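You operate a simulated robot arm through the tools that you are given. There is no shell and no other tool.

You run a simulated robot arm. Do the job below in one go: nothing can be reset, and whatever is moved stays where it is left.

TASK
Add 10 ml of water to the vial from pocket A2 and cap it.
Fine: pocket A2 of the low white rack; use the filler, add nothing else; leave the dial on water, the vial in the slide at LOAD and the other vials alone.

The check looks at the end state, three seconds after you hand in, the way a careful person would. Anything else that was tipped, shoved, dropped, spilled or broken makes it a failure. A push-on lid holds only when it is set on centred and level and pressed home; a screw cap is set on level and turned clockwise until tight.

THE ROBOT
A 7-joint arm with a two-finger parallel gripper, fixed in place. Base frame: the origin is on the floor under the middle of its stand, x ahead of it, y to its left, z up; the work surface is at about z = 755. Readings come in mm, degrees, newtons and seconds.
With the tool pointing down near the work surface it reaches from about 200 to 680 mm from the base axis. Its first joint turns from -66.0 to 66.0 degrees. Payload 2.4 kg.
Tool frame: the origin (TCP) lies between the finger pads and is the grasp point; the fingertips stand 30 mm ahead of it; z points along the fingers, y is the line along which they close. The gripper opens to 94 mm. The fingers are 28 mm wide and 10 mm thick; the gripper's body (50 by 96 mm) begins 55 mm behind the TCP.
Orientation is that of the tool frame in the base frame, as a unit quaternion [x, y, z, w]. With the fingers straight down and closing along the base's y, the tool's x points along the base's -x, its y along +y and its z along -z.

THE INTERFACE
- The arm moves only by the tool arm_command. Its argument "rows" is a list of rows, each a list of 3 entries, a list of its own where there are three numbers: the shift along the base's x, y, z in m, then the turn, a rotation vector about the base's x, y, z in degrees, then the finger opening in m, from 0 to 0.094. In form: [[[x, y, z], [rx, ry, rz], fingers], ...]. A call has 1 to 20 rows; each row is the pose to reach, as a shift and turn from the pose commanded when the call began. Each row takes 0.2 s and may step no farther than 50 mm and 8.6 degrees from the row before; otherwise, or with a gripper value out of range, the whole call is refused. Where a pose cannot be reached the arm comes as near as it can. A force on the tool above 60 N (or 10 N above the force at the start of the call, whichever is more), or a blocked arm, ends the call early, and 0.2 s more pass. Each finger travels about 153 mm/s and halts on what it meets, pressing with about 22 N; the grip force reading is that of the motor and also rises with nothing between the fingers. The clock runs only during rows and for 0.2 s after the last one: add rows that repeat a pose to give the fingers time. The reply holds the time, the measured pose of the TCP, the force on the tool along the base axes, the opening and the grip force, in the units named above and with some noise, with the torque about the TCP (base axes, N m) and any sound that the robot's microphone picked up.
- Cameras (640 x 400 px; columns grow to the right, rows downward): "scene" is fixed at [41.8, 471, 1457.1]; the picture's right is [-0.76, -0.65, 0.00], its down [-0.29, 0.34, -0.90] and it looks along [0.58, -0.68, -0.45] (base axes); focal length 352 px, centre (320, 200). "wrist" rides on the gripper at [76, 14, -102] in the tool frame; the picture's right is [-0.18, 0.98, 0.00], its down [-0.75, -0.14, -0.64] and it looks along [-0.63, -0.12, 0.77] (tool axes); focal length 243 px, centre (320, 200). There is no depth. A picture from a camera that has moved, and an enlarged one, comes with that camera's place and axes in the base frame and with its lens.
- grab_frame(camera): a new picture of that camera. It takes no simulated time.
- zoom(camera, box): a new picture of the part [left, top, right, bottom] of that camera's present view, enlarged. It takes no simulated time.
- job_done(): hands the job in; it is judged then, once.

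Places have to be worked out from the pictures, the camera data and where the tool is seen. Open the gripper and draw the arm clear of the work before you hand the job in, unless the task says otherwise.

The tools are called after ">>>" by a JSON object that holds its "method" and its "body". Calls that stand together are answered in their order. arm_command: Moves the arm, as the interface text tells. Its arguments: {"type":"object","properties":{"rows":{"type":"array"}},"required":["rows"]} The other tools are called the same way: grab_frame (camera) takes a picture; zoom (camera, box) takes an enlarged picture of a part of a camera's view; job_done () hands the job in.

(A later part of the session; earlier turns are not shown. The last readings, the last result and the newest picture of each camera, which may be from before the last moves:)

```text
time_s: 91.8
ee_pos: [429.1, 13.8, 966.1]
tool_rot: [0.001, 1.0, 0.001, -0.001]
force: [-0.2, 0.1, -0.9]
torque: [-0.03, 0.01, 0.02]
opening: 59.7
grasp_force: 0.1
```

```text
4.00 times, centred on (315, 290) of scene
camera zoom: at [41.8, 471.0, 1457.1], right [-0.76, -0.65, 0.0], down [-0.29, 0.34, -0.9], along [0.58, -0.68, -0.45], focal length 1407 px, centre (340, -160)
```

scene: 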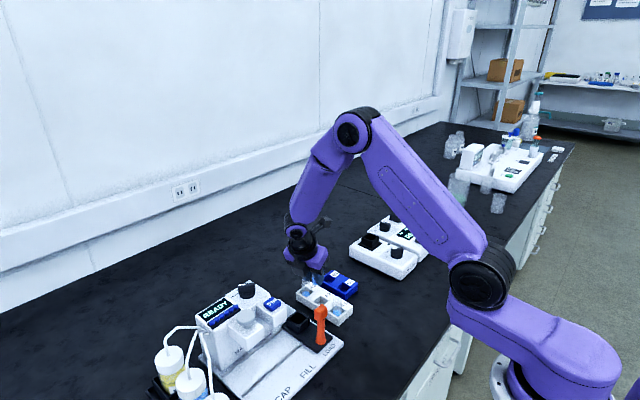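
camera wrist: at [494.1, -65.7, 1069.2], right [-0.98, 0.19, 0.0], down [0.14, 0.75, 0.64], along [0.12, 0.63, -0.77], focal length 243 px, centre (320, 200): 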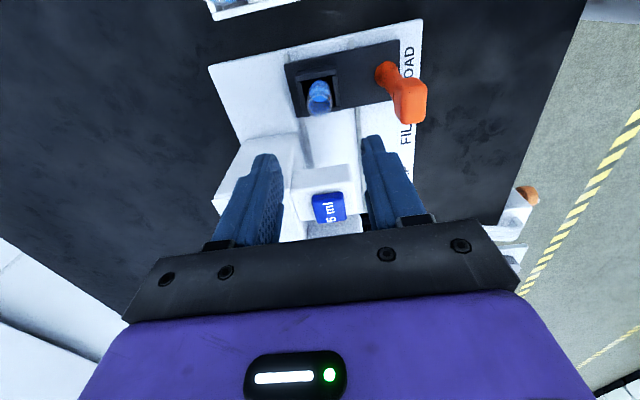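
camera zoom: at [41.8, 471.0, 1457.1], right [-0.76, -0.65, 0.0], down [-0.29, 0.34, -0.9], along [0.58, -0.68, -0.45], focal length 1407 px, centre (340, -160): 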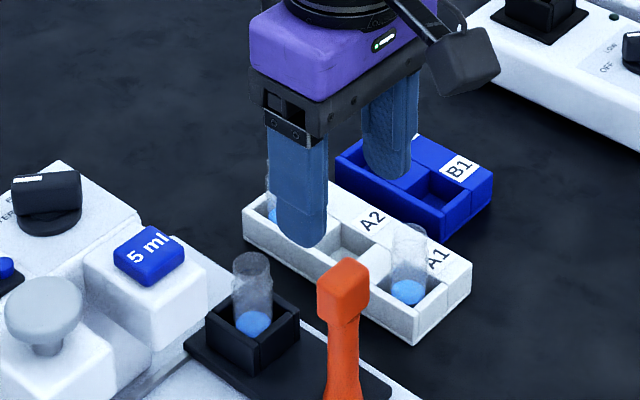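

The handle is at ≈(431.5,13.4). I'll correct (+2.3,−2.8) mm and descend so the fingers straddle the handle's head.

>>> {"method": "arm_command", "body": {"rows": [[[0.0023, -0.0028, -0.02], [0, 0, 0], 0.06], [[0.0023, -0.0028, -0.045], [0, 0, 0], 0.06], [[0.0023, -0.0028, -0.07], [0, 0, 0], 0.06], [[0.0023, -0.0028, -0.09], [0, 0, 0], 0.06], [[0.0023, -0.0028, -0.09], [0, 0, 0], 0.06]]}}

>>> {"method": "zoom", "body": {"camera": "wrist", "box": [220, 100, 420, 250]}}

>>> {"method": "zoom", "body": {"camera": "scene", "box": [265, 260, 375, 345]}}

```text
time_s: 93.0
ee_pos: [432.0, 13.1, 874.3]
tool_rot: [0.0, 1.0, 0.001, -0.001]
force: [0.7, -0.1, 0.7]
torque: [0.02, 0.0, -0.01]
opening: 59.9
grasp_force: 0.0
```

```text
2.67 times, centred on (320, 175) of wrist
camera zoom: at [355.3, 28.4, 977.5], right [0.19, 0.98, 0.0], down [0.75, -0.14, 0.64], along [0.63, -0.12, -0.77], focal length 647 px, centre (320, 267)
```

zoom: 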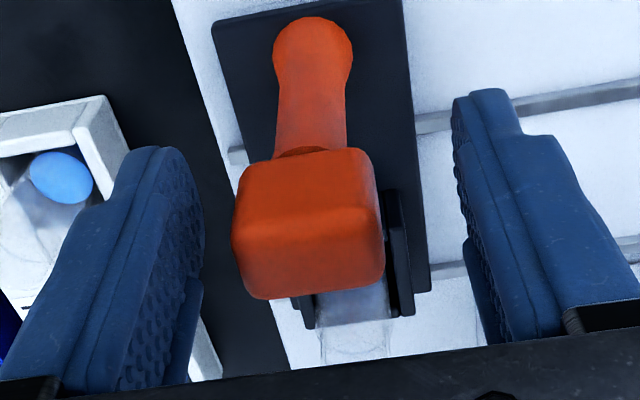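

```text
4.71 times, centred on (320, 302) of scene
camera zoom: at [41.8, 471.0, 1457.1], right [-0.76, -0.65, 0.0], down [-0.29, 0.34, -0.9], along [0.58, -0.68, -0.45], focal length 1655 px, centre (320, -282)
```

zoom: 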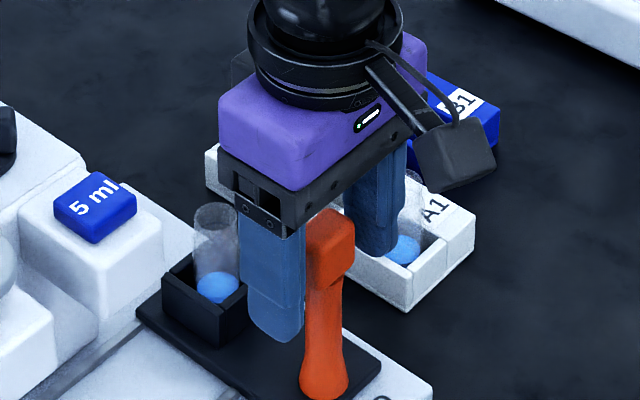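

The head sits between the fingers, ~2 mm toward −y. I'll correct 2 mm and close on it.

>>> {"method": "arm_command", "body": {"rows": [[[0, -0.002, 0], [0, 0, 0], 0.05], [[0, -0.002, 0], [0, 0, 0], 0.04], [[0, -0.002, 0], [0, 0, 0], 0.033], [[0, -0.002, 0], [0, 0, 0], 0.029], [[0, -0.002, 0], [0, 0, 0], 0.026], [[0, -0.002, 0], [0, 0, 0], 0.024], [[0, -0.002, 0], [0, 0, 0], 0.022], [[0, -0.002, 0], [0, 0, 0], 0.018], [[0, -0.002, 0], [0, 0, 0], 0.012], [[0, -0.002, 0], [0, 0, 0], 0.012]]}}

>>> {"method": "zoom", "body": {"camera": "wrist", "box": [220, 100, 420, 250]}}

>>> {"method": "zoom", "body": {"camera": "scene", "box": [265, 260, 375, 345]}}

```text
time_s: 95.2
ee_pos: [433.2, 10.2, 876.0]
tool_rot: [0.001, 1.0, 0.001, -0.001]
force: [1.4, -0.1, -3.3]
torque: [0.04, -0.01, 0.02]
opening: 34.3
grasp_force: 45.1
```

```text
2.67 times, centred on (320, 175) of wrist
camera zoom: at [355.5, 25.8, 978.0], right [0.19, 0.98, 0.0], down [0.75, -0.14, 0.64], along [0.63, -0.12, -0.77], focal length 647 px, centre (320, 267)
```

zoom: 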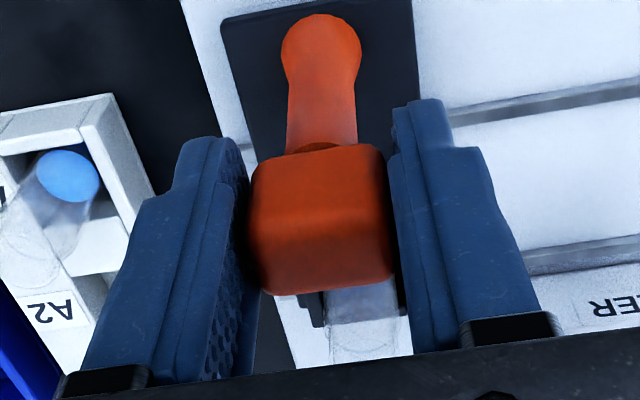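

```text
4.71 times, centred on (320, 302) of scene
camera zoom: at [41.9, 471.0, 1457.1], right [-0.76, -0.65, 0.0], down [-0.29, 0.34, -0.9], along [0.58, -0.68, -0.45], focal length 1655 px, centre (320, -282)
```

zoom: 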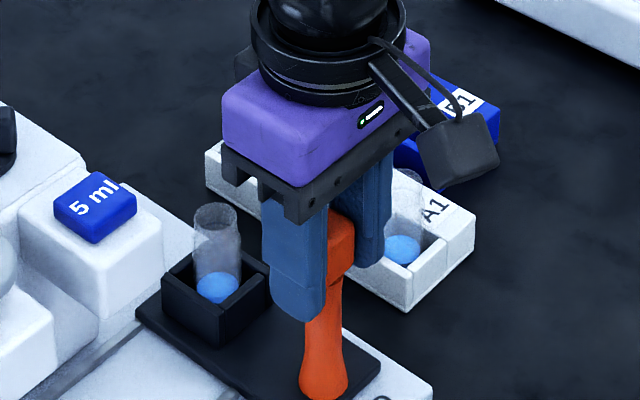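

The handle is firmly gripped. The LOAD/FILL/CAP pitch works out to ~74 mm. I'll slide slowly +y by 74 mm to FILL.

>>> {"method": "arm_command", "body": {"rows": [[[0, 0.002, 0], [0, 0, 0], 0.012], [[0, 0.006, 0], [0, 0, 0], 0.012], [[0, 0.012, 0], [0, 0, 0], 0.012], [[0, 0.018, 0], [0, 0, 0], 0.012], [[0, 0.024, 0], [0, 0, 0], 0.012], [[0, 0.03, 0], [0, 0, 0], 0.012], [[0, 0.036, 0], [0, 0, 0], 0.012], [[0, 0.042, 0], [0, 0, 0], 0.012], [[0, 0.048, 0], [0, 0, 0], 0.012], [[0, 0.054, 0], [0, 0, 0], 0.012], [[0, 0.06, 0], [0, 0, 0], 0.012], [[0, 0.066, 0], [0, 0, 0], 0.012], [[0, 0.071, 0], [0, 0, 0], 0.012], [[0, 0.074, 0], [0, 0, 0], 0.012], [[0, 0.074, 0], [0, 0, 0], 0.012]]}}

>>> {"method": "zoom", "body": {"camera": "scene", "box": [180, 250, 360, 390]}}

>>> {"method": "grab_frame", "body": {"camera": "wrist"}}

```text
time_s: 98.4
ee_pos: [432.2, 83.7, 876.4]
tool_rot: [0.0, 1.0, 0.001, -0.001]
force: [6.7, 1.2, -35.2]
torque: [0.0, -0.01, -0.03]
opening: 34.2
grasp_force: 45.2
```

```text
2.86 times, centred on (270, 320) of scene
camera zoom: at [42.5, 471.1, 1457.0], right [-0.76, -0.65, 0.0], down [-0.29, 0.34, -0.9], along [0.58, -0.68, -0.45], focal length 1005 px, centre (463, -143)
```

zoom: 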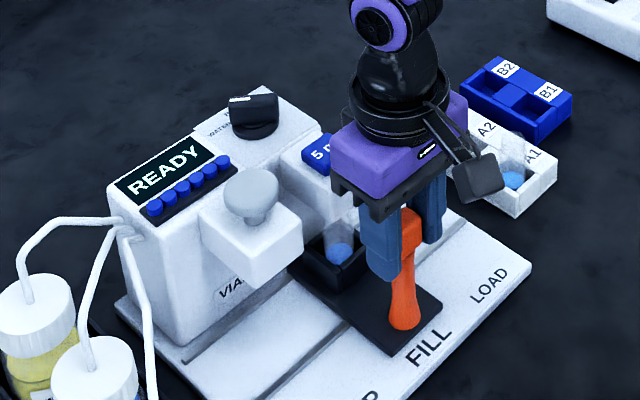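

```text
taken
camera wrist: at [355.3, 99.4, 979.2], right [0.18, 0.98, 0.0], down [0.76, -0.14, 0.64], along [0.63, -0.12, -0.77], focal length 243 px, centre (320, 200)
```

wrist: 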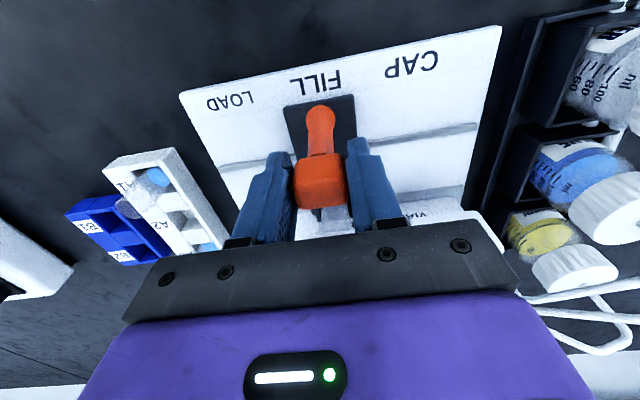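

The carriage is at FILL, but a −35 N vertical strain built up (the slide constrains the handle's height). I'll lower the command slightly to relieve it and then open the fingers.

>>> {"method": "arm_command", "body": {"rows": [[[0, 0, -0.0015], [0, 0, 0], 0.012], [[0, 0, -0.003], [0, 0, 0], 0.012], [[0, 0, -0.003], [0, 0, 0], 0.012]]}}

```text
time_s: 99.2
ee_pos: [432.2, 84.8, 873.4]
tool_rot: [0.0, 1.0, 0.001, 0.0]
force: [-10.2, 2.0, 40.7]
torque: [0.0, -0.51, 0.04]
opening: 34.3
grasp_force: 45.1
```

Over-corrected; raise 1.5 mm to reach near-zero strain, then open.

>>> {"method": "arm_command", "body": {"rows": [[[0, 0, 0.0008], [0, 0, 0], 0.012], [[0, 0, 0.0016], [0, 0, 0], 0.012], [[0, 0, 0.0016], [0, 0, 0], 0.03], [[0, 0, 0.0016], [0, 0, 0], 0.036], [[0, 0, 0.0016], [0, 0, 0], 0.04], [[0, 0, 0.0016], [0, 0, 0], 0.05], [[0, 0, 0.0016], [0, 0, 0], 0.06], [[0, 0, 0.0016], [0, 0, 0], 0.06]]}}

>>> {"method": "zoom", "body": {"camera": "scene", "box": [180, 250, 360, 390]}}

>>> {"method": "zoom", "body": {"camera": "wrist", "box": [220, 60, 420, 230]}}

```text
time_s: 101.0
ee_pos: [432.9, 83.1, 873.5]
tool_rot: [0.001, 1.0, 0.001, 0.0]
force: [-0.4, -0.8, -1.0]
torque: [0.0, 0.01, 0.0]
opening: 59.9
grasp_force: 0.1
```

```text
2.86 times, centred on (270, 320) of scene
camera zoom: at [41.8, 471.0, 1457.1], right [-0.76, -0.65, 0.0], down [-0.29, 0.34, -0.9], along [0.58, -0.68, -0.45], focal length 1005 px, centre (463, -143)
```

zoom: 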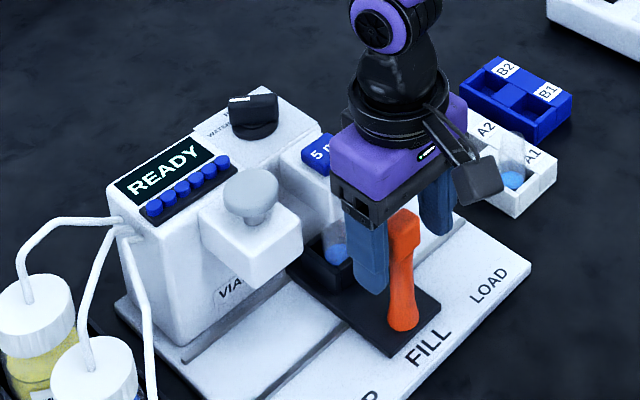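

```text
2.35 times, centred on (320, 145) of wrist
camera zoom: at [355.7, 99.1, 976.9], right [0.19, 0.98, 0.0], down [0.75, -0.14, 0.64], along [0.63, -0.12, -0.77], focal length 571 px, centre (320, 329)
```

zoom: 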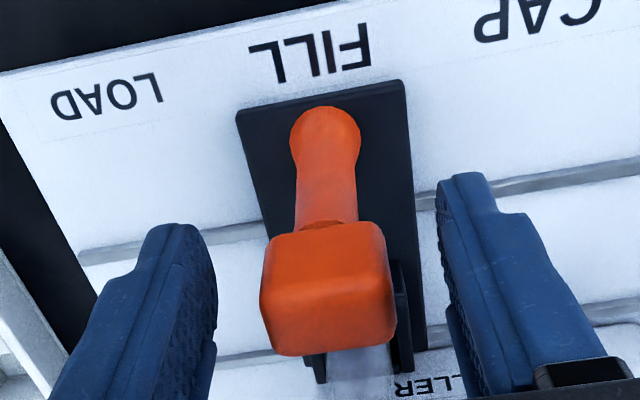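

The carriage is lined up with the FILL label. I'll rise and look at the 5 ml button and the vial under the nozzle.

>>> {"method": "arm_command", "body": {"rows": [[[0, 0, 0.02], [0, 0, 0], 0.06], [[0, 0, 0.05], [0, 0, 0], 0.06], [[0, 0, 0.08], [0, 0, 0], 0.06], [[0, 0, 0.11], [0, 0, 0], 0.06], [[0, 0, 0.13], [0, 0, 0], 0.06], [[0, 0, 0.13], [0, 0, 0], 0.06]]}}

>>> {"method": "zoom", "body": {"camera": "wrist", "box": [220, 80, 420, 230]}}

>>> {"method": "zoom", "body": {"camera": "scene", "box": [180, 260, 320, 360]}}

```text
time_s: 102.4
ee_pos: [434.0, 83.7, 1005.2]
tool_rot: [0.001, 1.0, 0.002, -0.001]
force: [-0.9, 0.3, 1.1]
torque: [0.02, 0.03, 0.01]
opening: 59.9
grasp_force: 0.1
```

```text
2.67 times, centred on (320, 155) of wrist
camera zoom: at [357.5, 99.4, 1107.7], right [0.19, 0.98, 0.0], down [0.75, -0.14, 0.64], along [0.63, -0.12, -0.77], focal length 647 px, centre (320, 320)
```

zoom: 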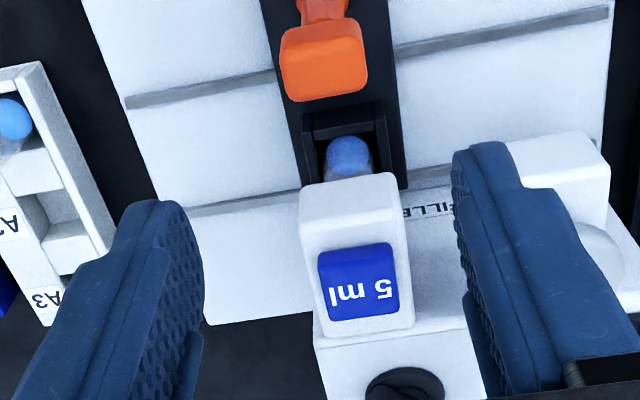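

```text
4.00 times, centred on (250, 310) of scene
camera zoom: at [41.8, 471.0, 1457.1], right [-0.76, -0.65, 0.0], down [-0.29, 0.34, -0.9], along [0.58, -0.68, -0.45], focal length 1407 px, centre (600, -240)
```

zoom: 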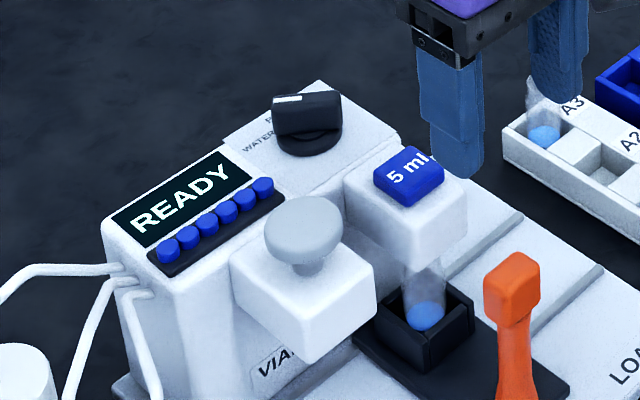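

The vial stands under the filling head. The 5 ml button top is at ≈(509.4,86.1,902). I'll move above it and close the fingers to use the closed tips as a pusher.

>>> {"method": "arm_command", "body": {"rows": [[[0.02, 0.0, 0.0], [0, 0, 0], 0.04], [[0.045, 0.0005, 0.0], [0, 0, 0], 0.02], [[0.07, 0.001, 0.0], [0, 0, 0], 0.0], [[0.0759, 0.0015, 0.0], [0, 0, 0], 0.0], [[0.0759, 0.0015, -0.03], [0, 0, 0], 0.0], [[0.0759, 0.0015, -0.06], [0, 0, 0], 0.0], [[0.0759, 0.0015, -0.06], [0, 0, 0], 0.0]]}}

>>> {"method": "grab_frame", "body": {"camera": "wrist"}}

>>> {"method": "zoom", "body": {"camera": "wrist", "box": [260, 110, 380, 200]}}

>>> {"method": "zoom", "body": {"camera": "scene", "box": [220, 255, 320, 330]}}

```text
time_s: 104.0
ee_pos: [506.9, 83.6, 942.4]
tool_rot: [0.001, 1.0, 0.001, -0.001]
force: [-0.6, 0.2, 0.4]
torque: [0.02, -0.02, 0.02]
opening: 0.0
grasp_force: 21.7
```

```text
taken
camera wrist: at [431.0, 98.7, 1045.8], right [0.19, 0.98, 0.0], down [0.75, -0.14, 0.64], along [0.63, -0.12, -0.77], focal length 243 px, centre (320, 200)
```

wrist: 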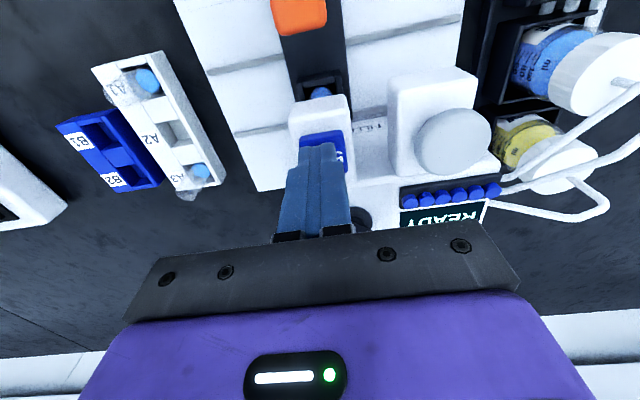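

```text
4.44 times, centred on (320, 155) of wrist
camera zoom: at [431.0, 98.7, 1045.8], right [0.19, 0.98, 0.0], down [0.75, -0.14, 0.64], along [0.63, -0.12, -0.77], focal length 1078 px, centre (320, 400)
```

zoom: 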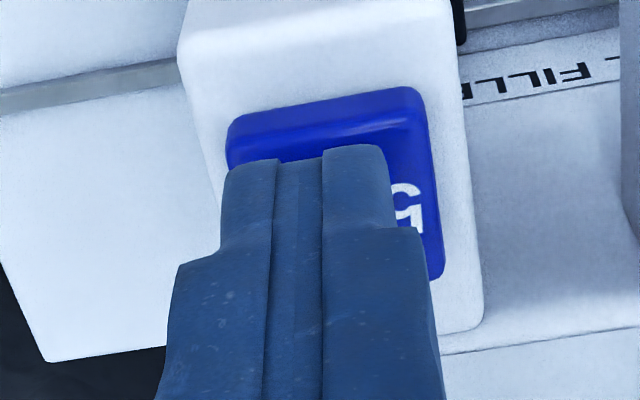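

```text
5.33 times, centred on (270, 292) of scene
camera zoom: at [41.8, 471.0, 1457.1], right [-0.76, -0.65, 0.0], down [-0.29, 0.34, -0.9], along [0.58, -0.68, -0.45], focal length 1876 px, centre (587, -293)
```

zoom: 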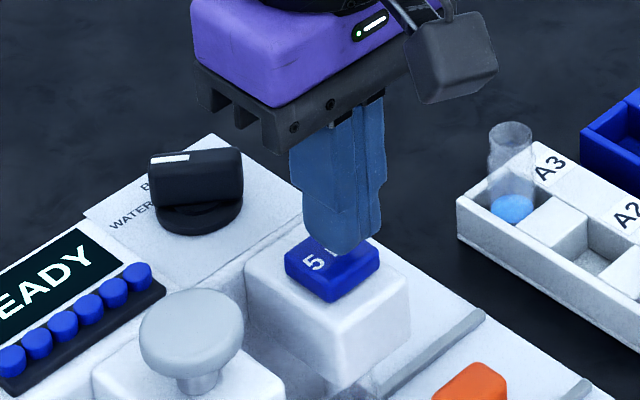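

The tips are ~10 mm above the button and ~2 mm off in both x and y. I'll correct and lower to just above contact.

>>> {"method": "arm_command", "body": {"rows": [[[0.0016, 0.002, 0.0], [0, 0, 0], 0.0], [[0.0016, 0.002, -0.004], [0, 0, 0], 0.0], [[0.0016, 0.002, -0.008], [0, 0, 0], 0.0], [[0.0016, 0.002, -0.008], [0, 0, 0], 0.0]]}}

>>> {"method": "zoom", "body": {"camera": "scene", "box": [180, 265, 300, 340]}}

```text
time_s: 105.0
ee_pos: [510.0, 87.0, 936.4]
tool_rot: [0.001, 1.0, 0.001, -0.001]
force: [0.3, -0.8, -1.0]
torque: [-0.04, -0.02, 0.03]
opening: 0.1
grasp_force: 22.3
```

```text
5.33 times, centred on (240, 302) of scene
camera zoom: at [41.8, 471.0, 1457.1], right [-0.76, -0.65, 0.0], down [-0.29, 0.34, -0.9], along [0.58, -0.68, -0.45], focal length 1876 px, centre (747, -347)
```

zoom: 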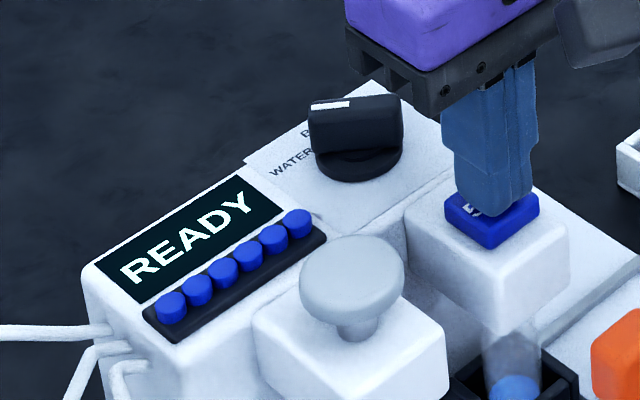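

Tips are just over the button. Pressing down in 1 mm steps now, watching force and sound.

>>> {"method": "arm_command", "body": {"rows": [[[0, 0, -0.001], [0, 0, 0], 0.0], [[0, 0, -0.002], [0, 0, 0], 0.0], [[0, 0, -0.003], [0, 0, 0], 0.0]]}}

>>> {"method": "zoom", "body": {"camera": "scene", "box": [180, 265, 300, 340]}}

```text
time_s: 105.8
ee_pos: [508.8, 87.4, 932.3]
tool_rot: [0.002, 1.0, 0.002, 0.0]
force: [0.0, 0.8, -0.4]
torque: [0.0, 0.0, -0.02]
opening: 0.0
grasp_force: 22.0
```

```text
5.33 times, centred on (240, 302) of scene
camera zoom: at [41.8, 471.0, 1457.1], right [-0.76, -0.65, 0.0], down [-0.29, 0.34, -0.9], along [0.58, -0.68, -0.45], focal length 1876 px, centre (747, -347)
```

zoom: 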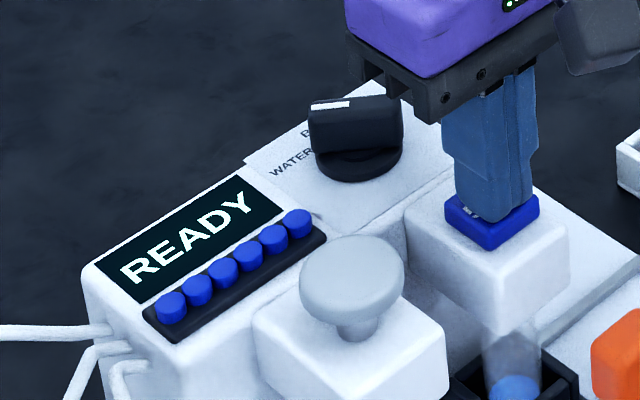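

>>> {"method": "arm_command", "body": {"rows": [[[0, 0, -0.001], [0, 0, 0], 0.0], [[0, 0, -0.002], [0, 0, 0], 0.0]]}}

```text
time_s: 106.4
ee_pos: [509.0, 87.1, 931.2]
tool_rot: [0.001, 1.0, 0.001, 0.0]
force: [0.6, 0.6, 1.5]
torque: [-0.01, -0.03, 0.01]
opening: 0.0
grasp_force: 22.1
```

Barely any contact yet (1.5 N). One more millimetre at a time.

>>> {"method": "arm_command", "body": {"rows": [[[0, 0, -0.001], [0, 0, 0], 0.0]]}}

>>> {"method": "zoom", "body": {"camera": "scene", "box": [180, 265, 300, 340]}}

```text
time_s: 106.8
ee_pos: [508.7, 84.9, 928.3]
tool_rot: [0.0, 1.0, 0.001, 0.0]
force: [0.6, -0.8, 2.2]
torque: [-0.04, 0.0, -0.02]
opening: 0.0
grasp_force: 21.7
heard: click
```

```text
5.33 times, centred on (240, 302) of scene
camera zoom: at [41.8, 470.9, 1457.1], right [-0.76, -0.65, 0.0], down [-0.29, 0.34, -0.9], along [0.58, -0.68, -0.45], focal length 1876 px, centre (747, -347)
```

zoom: 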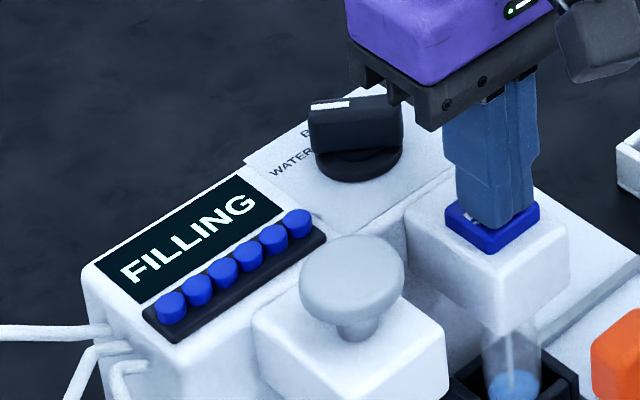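

Click — the display shows FILLING. I'll release the button (rise 8 mm) and wait for the fill to complete.

>>> {"method": "arm_command", "body": {"rows": [[[0, 0, 0.003], [0, 0, 0], 0.0], [[0, 0, 0.008], [0, 0, 0], 0.0], [[0, 0, 0.008], [0, 0, 0], 0.0], [[0, 0, 0.008], [0, 0, 0], 0.0], [[0, 0, 0.008], [0, 0, 0], 0.0]]}}

>>> {"method": "zoom", "body": {"camera": "scene", "box": [180, 265, 320, 352]}}

```text
time_s: 108.0
ee_pos: [510.0, 86.9, 937.6]
tool_rot: [0.001, 1.0, 0.001, -0.001]
force: [-0.4, -0.8, -0.1]
torque: [0.03, 0.01, 0.0]
opening: 0.0
grasp_force: 21.9
```

```text
4.57 times, centred on (250, 308) of scene
camera zoom: at [41.8, 471.0, 1457.1], right [-0.76, -0.65, 0.0], down [-0.29, 0.34, -0.9], along [0.58, -0.68, -0.45], focal length 1608 px, centre (640, -296)
```

zoom: 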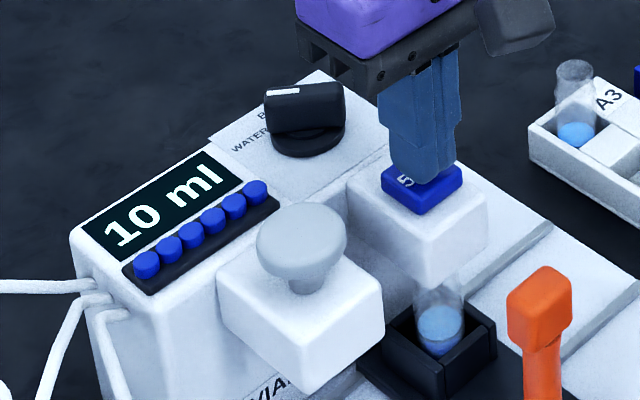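

The display now shows "10 ml". I need to determine whether that is the dispensed amount or the vial's total; let me look at the level in the vial.

>>> {"method": "zoom", "body": {"camera": "scene", "box": [260, 315, 300, 350]}}

>>> {"method": "zoom", "body": {"camera": "scene", "box": [190, 290, 250, 330]}}

>>> {"method": "zoom", "body": {"camera": "wrist", "box": [270, 60, 370, 150]}}

```text
11.43 times, centred on (280, 332) of scene
camera zoom: at [41.8, 471.0, 1457.1], right [-0.76, -0.65, 0.0], down [-0.29, 0.34, -0.9], along [0.58, -0.68, -0.45], focal length 4019 px, centre (777, -1314)
```

zoom: 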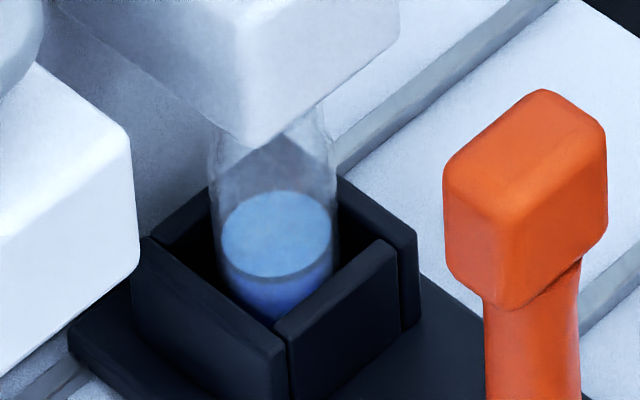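

```text
10.00 times, centred on (220, 310) of scene
camera zoom: at [41.8, 471.0, 1457.1], right [-0.76, -0.65, 0.0], down [-0.29, 0.34, -0.9], along [0.58, -0.68, -0.45], focal length 3517 px, centre (1320, -900)
```

zoom: 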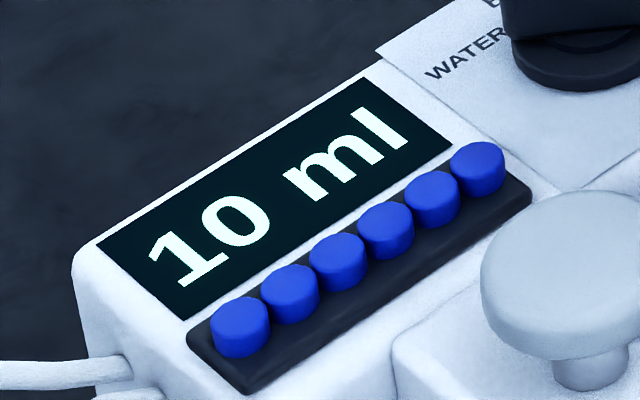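

```text
4.44 times, centred on (320, 105) of wrist
camera zoom: at [433.0, 102.1, 1040.7], right [0.19, 0.98, 0.0], down [0.75, -0.14, 0.64], along [0.63, -0.12, -0.77], focal length 1078 px, centre (320, 622)
```

zoom: 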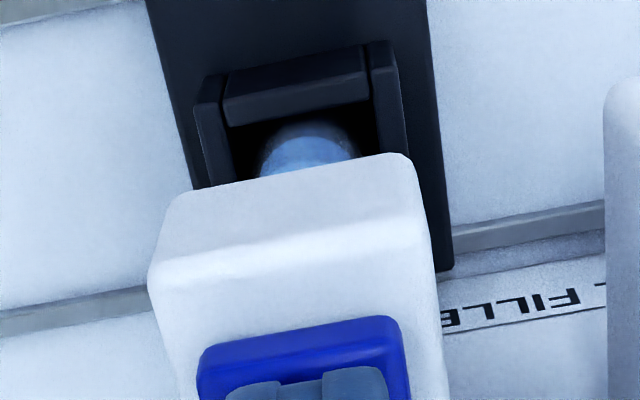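

Measuring the level: it rose ≈12 mm, i.e. ≈5 ml for the 24 mm vial. So "10 ml" is the vial's total (5 ml it already held + 5 ml), and one more 5 ml dose is needed to have added 10 ml. Pressing the button once more, then releasing.

>>> {"method": "arm_command", "body": {"rows": [[[0, 0, -0.003], [0, 0, 0], 0.0], [[0, 0, -0.005], [0, 0, 0], 0.0], [[0, 0, -0.006], [0, 0, 0], 0.0], [[0, 0, -0.007], [0, 0, 0], 0.0], [[0, 0, -0.008], [0, 0, 0], 0.0]]}}

>>> {"method": "zoom", "body": {"camera": "scene", "box": [180, 265, 320, 352]}}

```text
time_s: 109.2
ee_pos: [509.8, 86.3, 930.6]
tool_rot: [0.0, 1.0, 0.001, -0.001]
force: [-1.2, 0.6, 0.8]
torque: [0.01, -0.02, -0.02]
opening: 0.1
grasp_force: 21.7
heard: click
```

```text
4.57 times, centred on (250, 308) of scene
camera zoom: at [41.8, 471.0, 1457.1], right [-0.76, -0.65, 0.0], down [-0.29, 0.34, -0.9], along [0.58, -0.68, -0.45], focal length 1608 px, centre (640, -296)
```

zoom: 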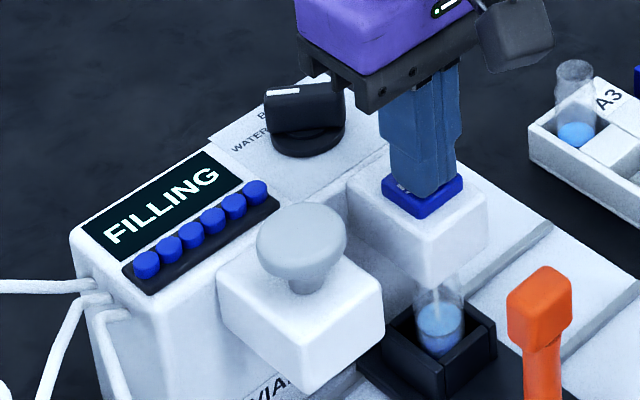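

Click heard and FILLING shown again. Releasing the button and waiting for it to finish.

>>> {"method": "arm_command", "body": {"rows": [[[0, 0, 0.004], [0, 0, 0], 0.0], [[0, 0, 0.012], [0, 0, 0], 0.0], [[0, 0, 0.025], [0, 0, 0], 0.0], [[0, 0, 0.04], [0, 0, 0], 0.0], [[0, 0, 0.06], [0, 0, 0], 0.0], [[0, 0, 0.06], [0, 0, 0], 0.0], [[0, 0, 0.06], [0, 0, 0], 0.0]]}}

>>> {"method": "zoom", "body": {"camera": "scene", "box": [180, 265, 320, 352]}}

>>> {"method": "zoom", "body": {"camera": "scene", "box": [260, 315, 300, 350]}}

```text
time_s: 110.8
ee_pos: [509.9, 87.1, 990.5]
tool_rot: [0.001, 1.0, 0.002, -0.001]
force: [0.0, -0.3, -0.1]
torque: [-0.06, -0.02, 0.0]
opening: 0.0
grasp_force: 21.9
```

```text
4.57 times, centred on (250, 308) of scene
camera zoom: at [41.8, 471.0, 1457.1], right [-0.76, -0.65, 0.0], down [-0.29, 0.34, -0.9], along [0.58, -0.68, -0.45], focal length 1608 px, centre (640, -296)
```

zoom: 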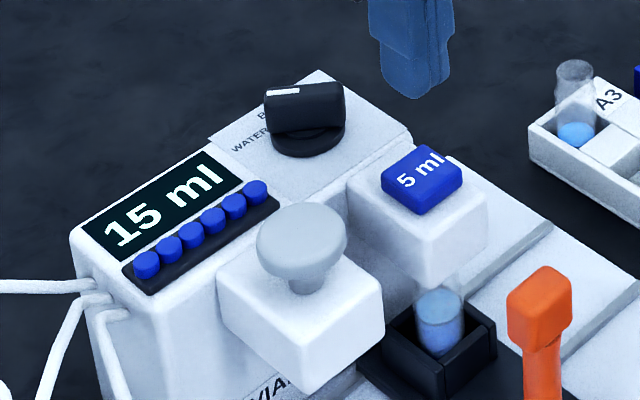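

```text
11.43 times, centred on (280, 332) of scene
camera zoom: at [41.8, 471.0, 1457.1], right [-0.76, -0.65, 0.0], down [-0.29, 0.34, -0.9], along [0.58, -0.68, -0.45], focal length 4019 px, centre (777, -1314)
```

zoom: 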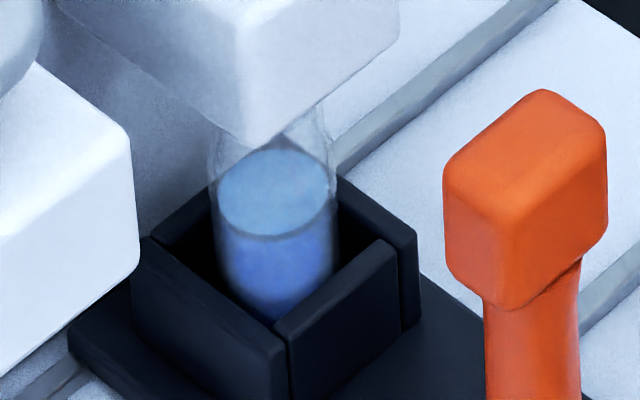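

Display now "15 ml" total (5 original + 10 added) and the level rose by the same step — exactly 10 ml of water added. Next: back to the handle to slide to CAP. Moving above the handle first.

>>> {"method": "arm_command", "body": {"rows": [[[-0.03, -0.001, 0.0], [0, 0, 0], 0.02], [[-0.06, -0.003, 0.0], [0, 0, 0], 0.05], [[-0.0775, -0.0035, 0.0], [0, 0, 0], 0.06], [[-0.0775, -0.0035, -0.04], [0, 0, 0], 0.06], [[-0.0775, -0.0035, -0.075], [0, 0, 0], 0.06], [[-0.0775, -0.0035, -0.075], [0, 0, 0], 0.06]]}}

>>> {"method": "zoom", "body": {"camera": "wrist", "box": [220, 70, 420, 230]}}

```text
time_s: 112.2
ee_pos: [433.9, 83.5, 910.9]
tool_rot: [0.001, 1.0, 0.001, 0.0]
force: [0.6, 0.3, -0.6]
torque: [-0.02, 0.02, 0.0]
opening: 59.9
grasp_force: 0.0
```

```text
2.50 times, centred on (320, 150) of wrist
camera zoom: at [357.1, 99.6, 1014.7], right [0.19, 0.98, 0.0], down [0.75, -0.14, 0.64], along [0.63, -0.12, -0.77], focal length 606 px, centre (320, 325)
```

zoom: 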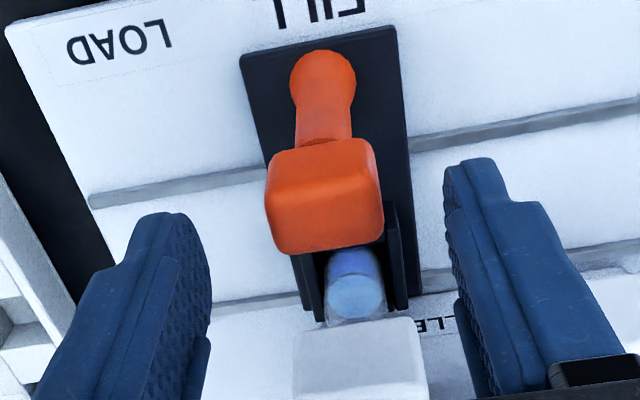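

The handle head is centred between the fingers. Descend to grip height and close.

>>> {"method": "arm_command", "body": {"rows": [[[0, 0, -0.015], [0, 0, 0], 0.06], [[0, 0, -0.03], [0, 0, 0], 0.06], [[0, 0, -0.041], [0, 0, 0], 0.06], [[0, 0, -0.041], [0, 0, 0], 0.05], [[0, 0, -0.041], [0, 0, 0], 0.042], [[0, 0, -0.041], [0, 0, 0], 0.038], [[0, 0, -0.041], [0, 0, 0], 0.035], [[0, 0, -0.041], [0, 0, 0], 0.032], [[0, 0, -0.041], [0, 0, 0], 0.025], [[0, 0, -0.041], [0, 0, 0], 0.012], [[0, 0, -0.041], [0, 0, 0], 0.012]]}}

>>> {"method": "zoom", "body": {"camera": "wrist", "box": [220, 70, 420, 230]}}

```text
time_s: 114.6
ee_pos: [432.2, 84.4, 873.9]
tool_rot: [0.0, 1.0, 0.001, -0.001]
force: [0.0, 1.9, -2.8]
torque: [-0.03, -0.07, 0.04]
opening: 33.9
grasp_force: 44.1
```

```text
2.50 times, centred on (320, 150) of wrist
camera zoom: at [356.2, 99.3, 975.3], right [0.18, 0.98, 0.0], down [0.75, -0.14, 0.64], along [0.63, -0.12, -0.77], focal length 606 px, centre (320, 325)
```

zoom: 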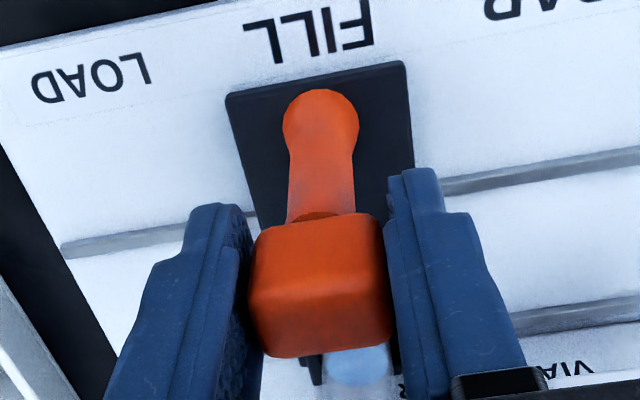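

Gripped with little strain. Sliding slowly toward CAP: first half (37 mm), with a slight z compensation.

>>> {"method": "arm_command", "body": {"rows": [[[0, 0.002, 0], [0, 0, 0], 0.012], [[0, 0.006, -0.0001], [0, 0, 0], 0.012], [[0, 0.012, -0.0002], [0, 0, 0], 0.012], [[0, 0.018, -0.0003], [0, 0, 0], 0.012], [[0, 0.024, -0.0004], [0, 0, 0], 0.012], [[0, 0.03, -0.0005], [0, 0, 0], 0.012], [[0, 0.035, -0.0006], [0, 0, 0], 0.012], [[0, 0.037, -0.0006], [0, 0, 0], 0.012]]}}

```text
time_s: 116.4
ee_pos: [433.5, 120.2, 873.6]
tool_rot: [0.001, 1.0, 0.0, 0.0]
force: [13.4, -0.7, -32.3]
torque: [-0.03, -0.28, -0.07]
opening: 33.7
grasp_force: 44.5
```

Strain −32 N in z again; I'll lower the command 1.3 mm (and x +0.5 mm) to relieve it, then read.

>>> {"method": "arm_command", "body": {"rows": [[[0.0005, 0, -0.0007], [0, 0, 0], 0.012], [[0.0005, 0, -0.0013], [0, 0, 0], 0.012]]}}

```text
time_s: 117.0
ee_pos: [432.3, 121.1, 873.1]
tool_rot: [-0.001, 1.0, 0.001, -0.001]
force: [3.0, 0.0, 6.3]
torque: [-0.04, 0.37, -0.07]
opening: 34.1
grasp_force: 45.6
```

Strain relieved. Now the remaining 37 mm to CAP with a continuing z compensation of about −1.3 mm.

>>> {"method": "arm_command", "body": {"rows": [[[0, 0.003, -0.0001], [0, 0, 0], 0.012], [[0, 0.008, -0.0003], [0, 0, 0], 0.012], [[0, 0.014, -0.0005], [0, 0, 0], 0.012], [[0.0002, 0.02, -0.0007], [0, 0, 0], 0.012], [[0.0002, 0.026, -0.0009], [0, 0, 0], 0.012], [[0.0003, 0.031, -0.0011], [0, 0, 0], 0.012], [[0.0003, 0.035, -0.0012], [0, 0, 0], 0.012], [[0.0003, 0.037, -0.0012], [0, 0, 0], 0.012]]}}

>>> {"method": "grab_frame", "body": {"camera": "wrist"}}

>>> {"method": "zoom", "body": {"camera": "scene", "box": [150, 250, 340, 390]}}

```text
time_s: 118.8
ee_pos: [432.3, 157.8, 872.7]
tool_rot: [0.0, 1.0, 0.001, 0.001]
force: [-8.7, 1.2, 39.3]
torque: [-0.03, -0.12, 0.03]
opening: 34.2
grasp_force: 44.5
```

```text
taken
camera wrist: at [356.1, 173.7, 974.8], right [0.18, 0.98, 0.0], down [0.75, -0.14, 0.64], along [0.63, -0.12, -0.77], focal length 243 px, centre (320, 200)
```

wrist: 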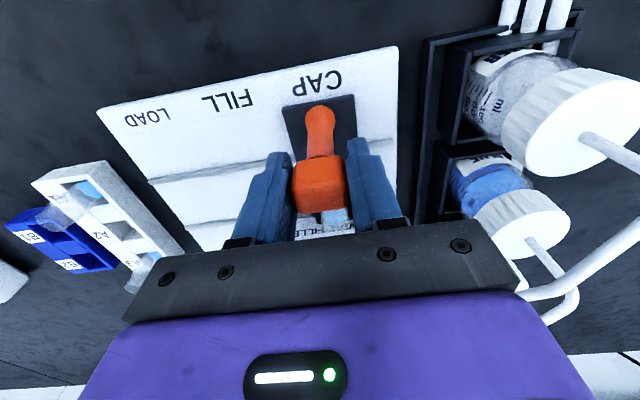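

```text
2.86 times, centred on (245, 320) of scene
camera zoom: at [41.0, 470.8, 1457.2], right [-0.76, -0.65, 0.0], down [-0.29, 0.34, -0.9], along [0.59, -0.68, -0.45], focal length 1005 px, centre (534, -143)
```

zoom: 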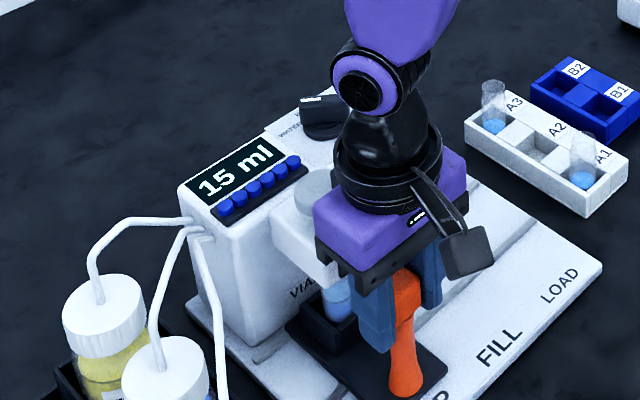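

At the CAP position. I'll relieve the +39 N strain by raising 1.5 mm, then open the fingers.

>>> {"method": "arm_command", "body": {"rows": [[[-0.0003, 0, 0.0008], [0, 0, 0], 0.012], [[-0.0003, 0, 0.0015], [0, 0, 0], 0.012], [[-0.0003, 0, 0.0015], [0, 0, 0], 0.025], [[-0.0003, 0, 0.0015], [0, 0, 0], 0.034], [[-0.0003, 0, 0.0015], [0, 0, 0], 0.037], [[-0.0003, 0, 0.0015], [0, 0, 0], 0.045], [[-0.0003, 0, 0.0015], [0, 0, 0], 0.06], [[-0.0003, 0, 0.0015], [0, 0, 0], 0.06]]}}

>>> {"method": "zoom", "body": {"camera": "wrist", "box": [220, 50, 420, 230]}}

```text
time_s: 120.6
ee_pos: [433.0, 157.8, 874.0]
tool_rot: [0.0, 1.0, 0.001, -0.001]
force: [-0.8, 0.5, -0.3]
torque: [0.01, 0.01, 0.01]
opening: 60.3
grasp_force: 0.1
```

```text
2.22 times, centred on (320, 140) of wrist
camera zoom: at [356.1, 173.3, 975.7], right [0.19, 0.98, 0.0], down [0.75, -0.14, 0.64], along [0.63, -0.12, -0.77], focal length 539 px, centre (320, 333)
```

zoom: 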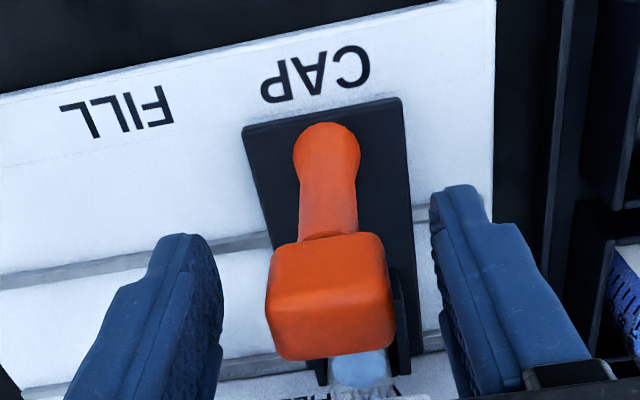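

The carriage is aligned with the CAP label. Rising and moving to view the grey capper knob.

>>> {"method": "arm_command", "body": {"rows": [[[0, 0, 0.03], [0, 0, 0], 0.06], [[0, 0, 0.07], [0, 0, 0], 0.06], [[0, 0, 0.11], [0, 0, 0], 0.06], [[0, 0, 0.14], [0, 0, 0], 0.06], [[0.015, 0, 0.15], [0, 0, 0], 0.08], [[0.015, 0, 0.15], [0, 0, 0], 0.08]]}}

>>> {"method": "zoom", "body": {"camera": "wrist", "box": [220, 80, 420, 230]}}

>>> {"method": "zoom", "body": {"camera": "scene", "box": [170, 265, 310, 352]}}

```text
time_s: 122.0
ee_pos: [448.0, 157.3, 1022.1]
tool_rot: [0.0, 1.0, 0.002, -0.001]
force: [-0.6, -1.1, 0.5]
torque: [0.0, 0.01, -0.01]
opening: 79.9
grasp_force: 0.1
```

```text
2.67 times, centred on (320, 155) of wrist
camera zoom: at [371.5, 172.5, 1125.6], right [0.19, 0.98, 0.0], down [0.75, -0.14, 0.64], along [0.63, -0.12, -0.77], focal length 647 px, centre (320, 320)
```

zoom: 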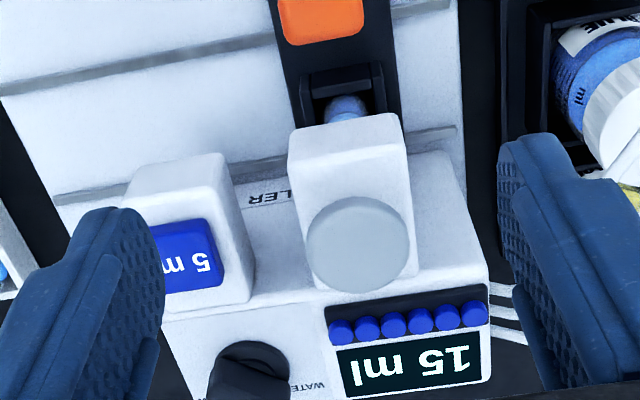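

```text
4.57 times, centred on (240, 308) of scene
camera zoom: at [41.8, 471.0, 1457.1], right [-0.76, -0.65, 0.0], down [-0.29, 0.34, -0.9], along [0.58, -0.68, -0.45], focal length 1608 px, centre (686, -296)
```

zoom: 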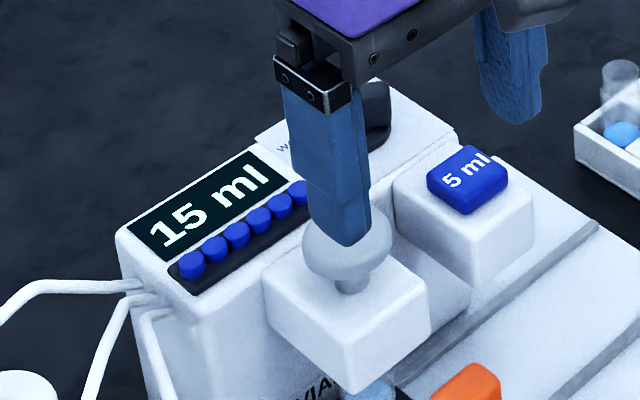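

The knob's top centre is at ≈(505,162,922). I'll close the fingers, move above it and descend to ~7 mm over it.

>>> {"method": "arm_command", "body": {"rows": [[[0.02, 0.001, 0.0], [0, 0, 0], 0.05], [[0.04, 0.002, 0.0], [0, 0, 0], 0.02], [[0.0575, 0.0035, 0.0], [0, 0, 0], 0.0], [[0.0575, 0.0035, -0.02], [0, 0, 0], 0.0], [[0.0575, 0.0035, -0.045], [0, 0, 0], 0.0], [[0.0575, 0.0035, -0.064], [0, 0, 0], 0.0], [[0.0575, 0.0035, -0.064], [0, 0, 0], 0.0]]}}

>>> {"method": "zoom", "body": {"camera": "wrist", "box": [260, 110, 380, 200]}}

>>> {"method": "zoom", "body": {"camera": "scene", "box": [170, 255, 290, 345]}}

```text
time_s: 123.6
ee_pos: [506.3, 161.2, 958.7]
tool_rot: [0.001, 1.0, 0.001, 0.0]
force: [0.4, -0.5, -0.2]
torque: [0.0, -0.01, 0.01]
opening: 0.0
grasp_force: 21.8
```

```text
4.44 times, centred on (320, 155) of wrist
camera zoom: at [429.7, 177.0, 1062.0], right [0.19, 0.98, 0.0], down [0.75, -0.14, 0.64], along [0.63, -0.12, -0.77], focal length 1078 px, centre (320, 400)
```

zoom: 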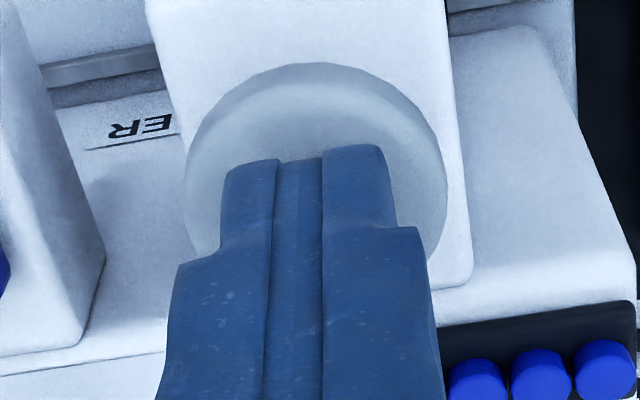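

```text
4.44 times, centred on (230, 300) of scene
camera zoom: at [41.8, 471.0, 1457.1], right [-0.76, -0.65, 0.0], down [-0.29, 0.34, -0.9], along [0.58, -0.68, -0.45], focal length 1563 px, centre (720, -244)
```

zoom: 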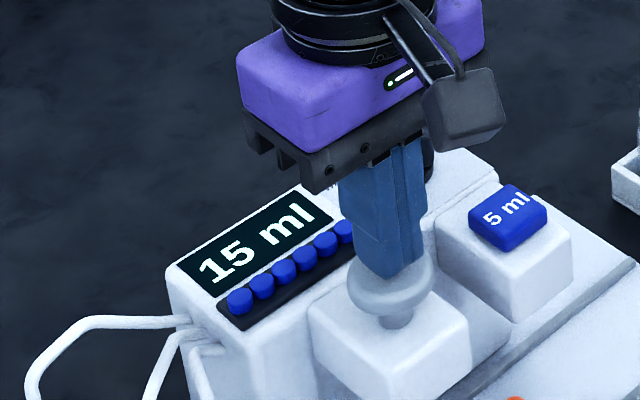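

The tips are centred over the knob within ~2 mm. I'll shift x −1.5 mm and press down in 1 mm steps, watching force and sound.

>>> {"method": "arm_command", "body": {"rows": [[[-0.0015, 0, -0.002], [0, 0, 0], 0.0], [[-0.0015, 0, -0.004], [0, 0, 0], 0.0], [[-0.0015, 0, -0.006], [0, 0, 0], 0.0], [[-0.0015, 0, -0.007], [0, 0, 0], 0.0], [[-0.0015, 0, -0.008], [0, 0, 0], 0.0], [[-0.0015, 0, -0.009], [0, 0, 0], 0.0]]}}

```text
time_s: 125.0
ee_pos: [503.6, 160.5, 949.4]
tool_rot: [0.0, 1.0, 0.001, -0.001]
force: [0.4, 0.6, 2.0]
torque: [0.01, -0.05, 0.03]
opening: 0.1
grasp_force: 22.0
```

>>> {"method": "arm_command", "body": {"rows": [[[0, 0, -0.001], [0, 0, 0], 0.0], [[0, 0, -0.002], [0, 0, 0], 0.0], [[0, 0, -0.003], [0, 0, 0], 0.0], [[0, 0, -0.004], [0, 0, 0], 0.0]]}}

>>> {"method": "zoom", "body": {"camera": "scene", "box": [170, 255, 310, 365]}}

```text
time_s: 126.0
ee_pos: [503.2, 161.2, 946.0]
tool_rot: [0.001, 1.0, 0.0, -0.001]
force: [1.3, 0.1, 4.0]
torque: [-0.05, -0.03, -0.03]
opening: 0.0
grasp_force: 22.4
```

```text
3.64 times, centred on (240, 310) of scene
camera zoom: at [41.8, 470.9, 1457.1], right [-0.76, -0.65, 0.0], down [-0.29, 0.34, -0.9], along [0.58, -0.68, -0.45], focal length 1279 px, centre (611, -200)
```

zoom: 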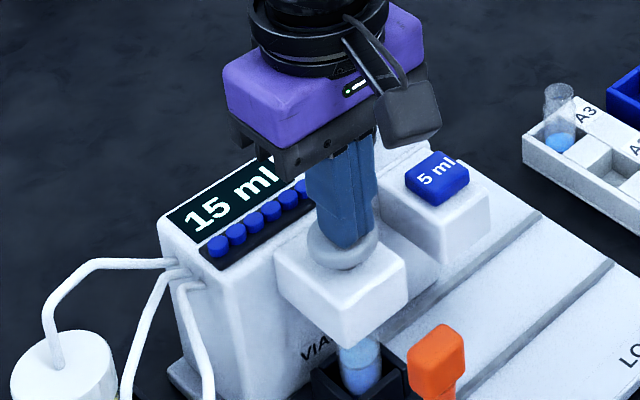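

The knob is moving down under light spring force (4 N). Continuing the press.

>>> {"method": "arm_command", "body": {"rows": [[[0, 0, -0.001], [0, 0, 0], 0.0], [[0, 0, -0.002], [0, 0, 0], 0.0], [[0, 0, -0.003], [0, 0, 0], 0.0], [[0, 0, -0.004], [0, 0, 0], 0.0]]}}

>>> {"method": "zoom", "body": {"camera": "scene", "box": [170, 255, 310, 365]}}

```text
time_s: 127.0
ee_pos: [503.2, 160.8, 940.8]
tool_rot: [0.001, 1.0, 0.0, -0.002]
force: [-0.9, -1.7, 6.4]
torque: [-0.07, -0.03, -0.01]
opening: 0.1
grasp_force: 21.5
```

```text
3.64 times, centred on (240, 310) of scene
camera zoom: at [41.7, 470.9, 1457.1], right [-0.76, -0.65, 0.0], down [-0.29, 0.34, -0.9], along [0.59, -0.68, -0.45], focal length 1279 px, centre (611, -200)
```

zoom: 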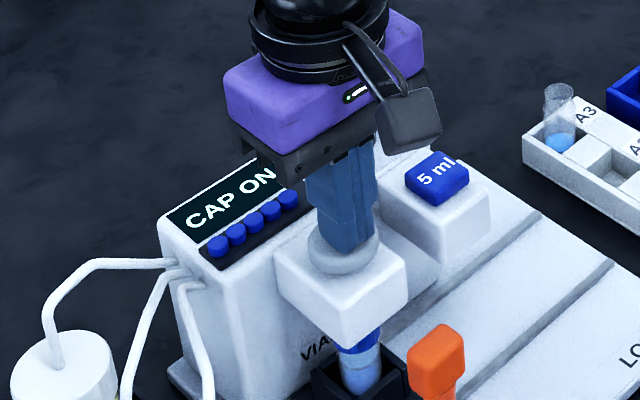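

The display says CAP ON and a blue cap appears on the vial. Let me inspect the cap's seating closely.

>>> {"method": "zoom", "body": {"camera": "scene", "box": [230, 325, 270, 365]}}

>>> {"method": "zoom", "body": {"camera": "scene", "box": [200, 290, 260, 340]}}

```text
10.00 times, centred on (250, 345) of scene
camera zoom: at [41.7, 470.9, 1457.1], right [-0.76, -0.65, 0.0], down [-0.29, 0.34, -0.9], along [0.59, -0.68, -0.45], focal length 3517 px, centre (1020, -1250)
```

zoom: 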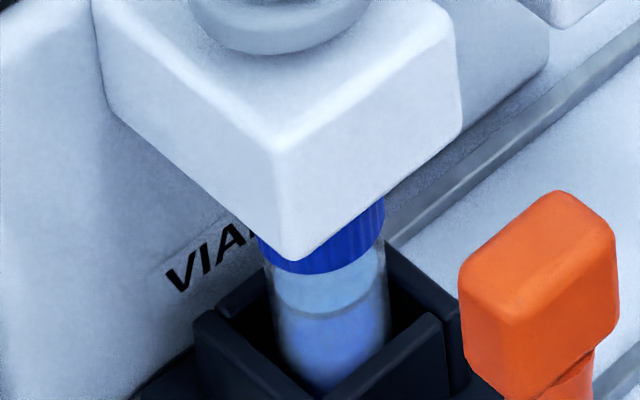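

```text
8.00 times, centred on (230, 315) of scene
camera zoom: at [41.7, 470.9, 1457.1], right [-0.76, -0.65, 0.0], down [-0.29, 0.34, -0.9], along [0.59, -0.68, -0.45], focal length 2814 px, centre (1040, -720)
```

zoom: 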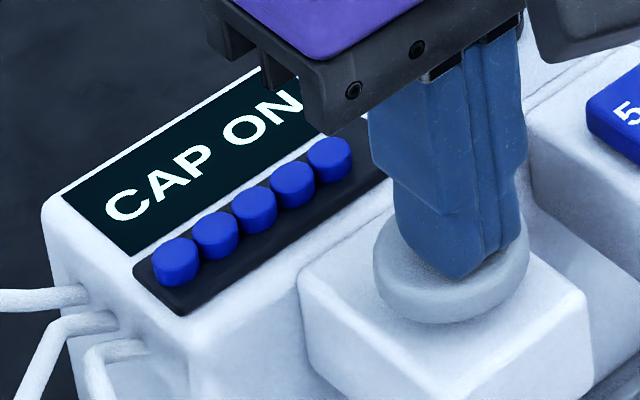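

The cap sits level on the neck (one cap gone from the magazine). I'll press 2 mm further gently to be sure it is fully home.

>>> {"method": "arm_command", "body": {"rows": [[[0, 0, -0.001], [0, 0, 0], 0.0], [[0, 0, -0.002], [0, 0, 0], 0.0]]}}

```text
time_s: 127.6
ee_pos: [503.4, 160.6, 940.6]
tool_rot: [0.002, 1.0, 0.001, 0.0]
force: [-0.9, -0.6, 6.0]
torque: [-0.02, -0.01, -0.04]
opening: 0.0
grasp_force: 21.4
```

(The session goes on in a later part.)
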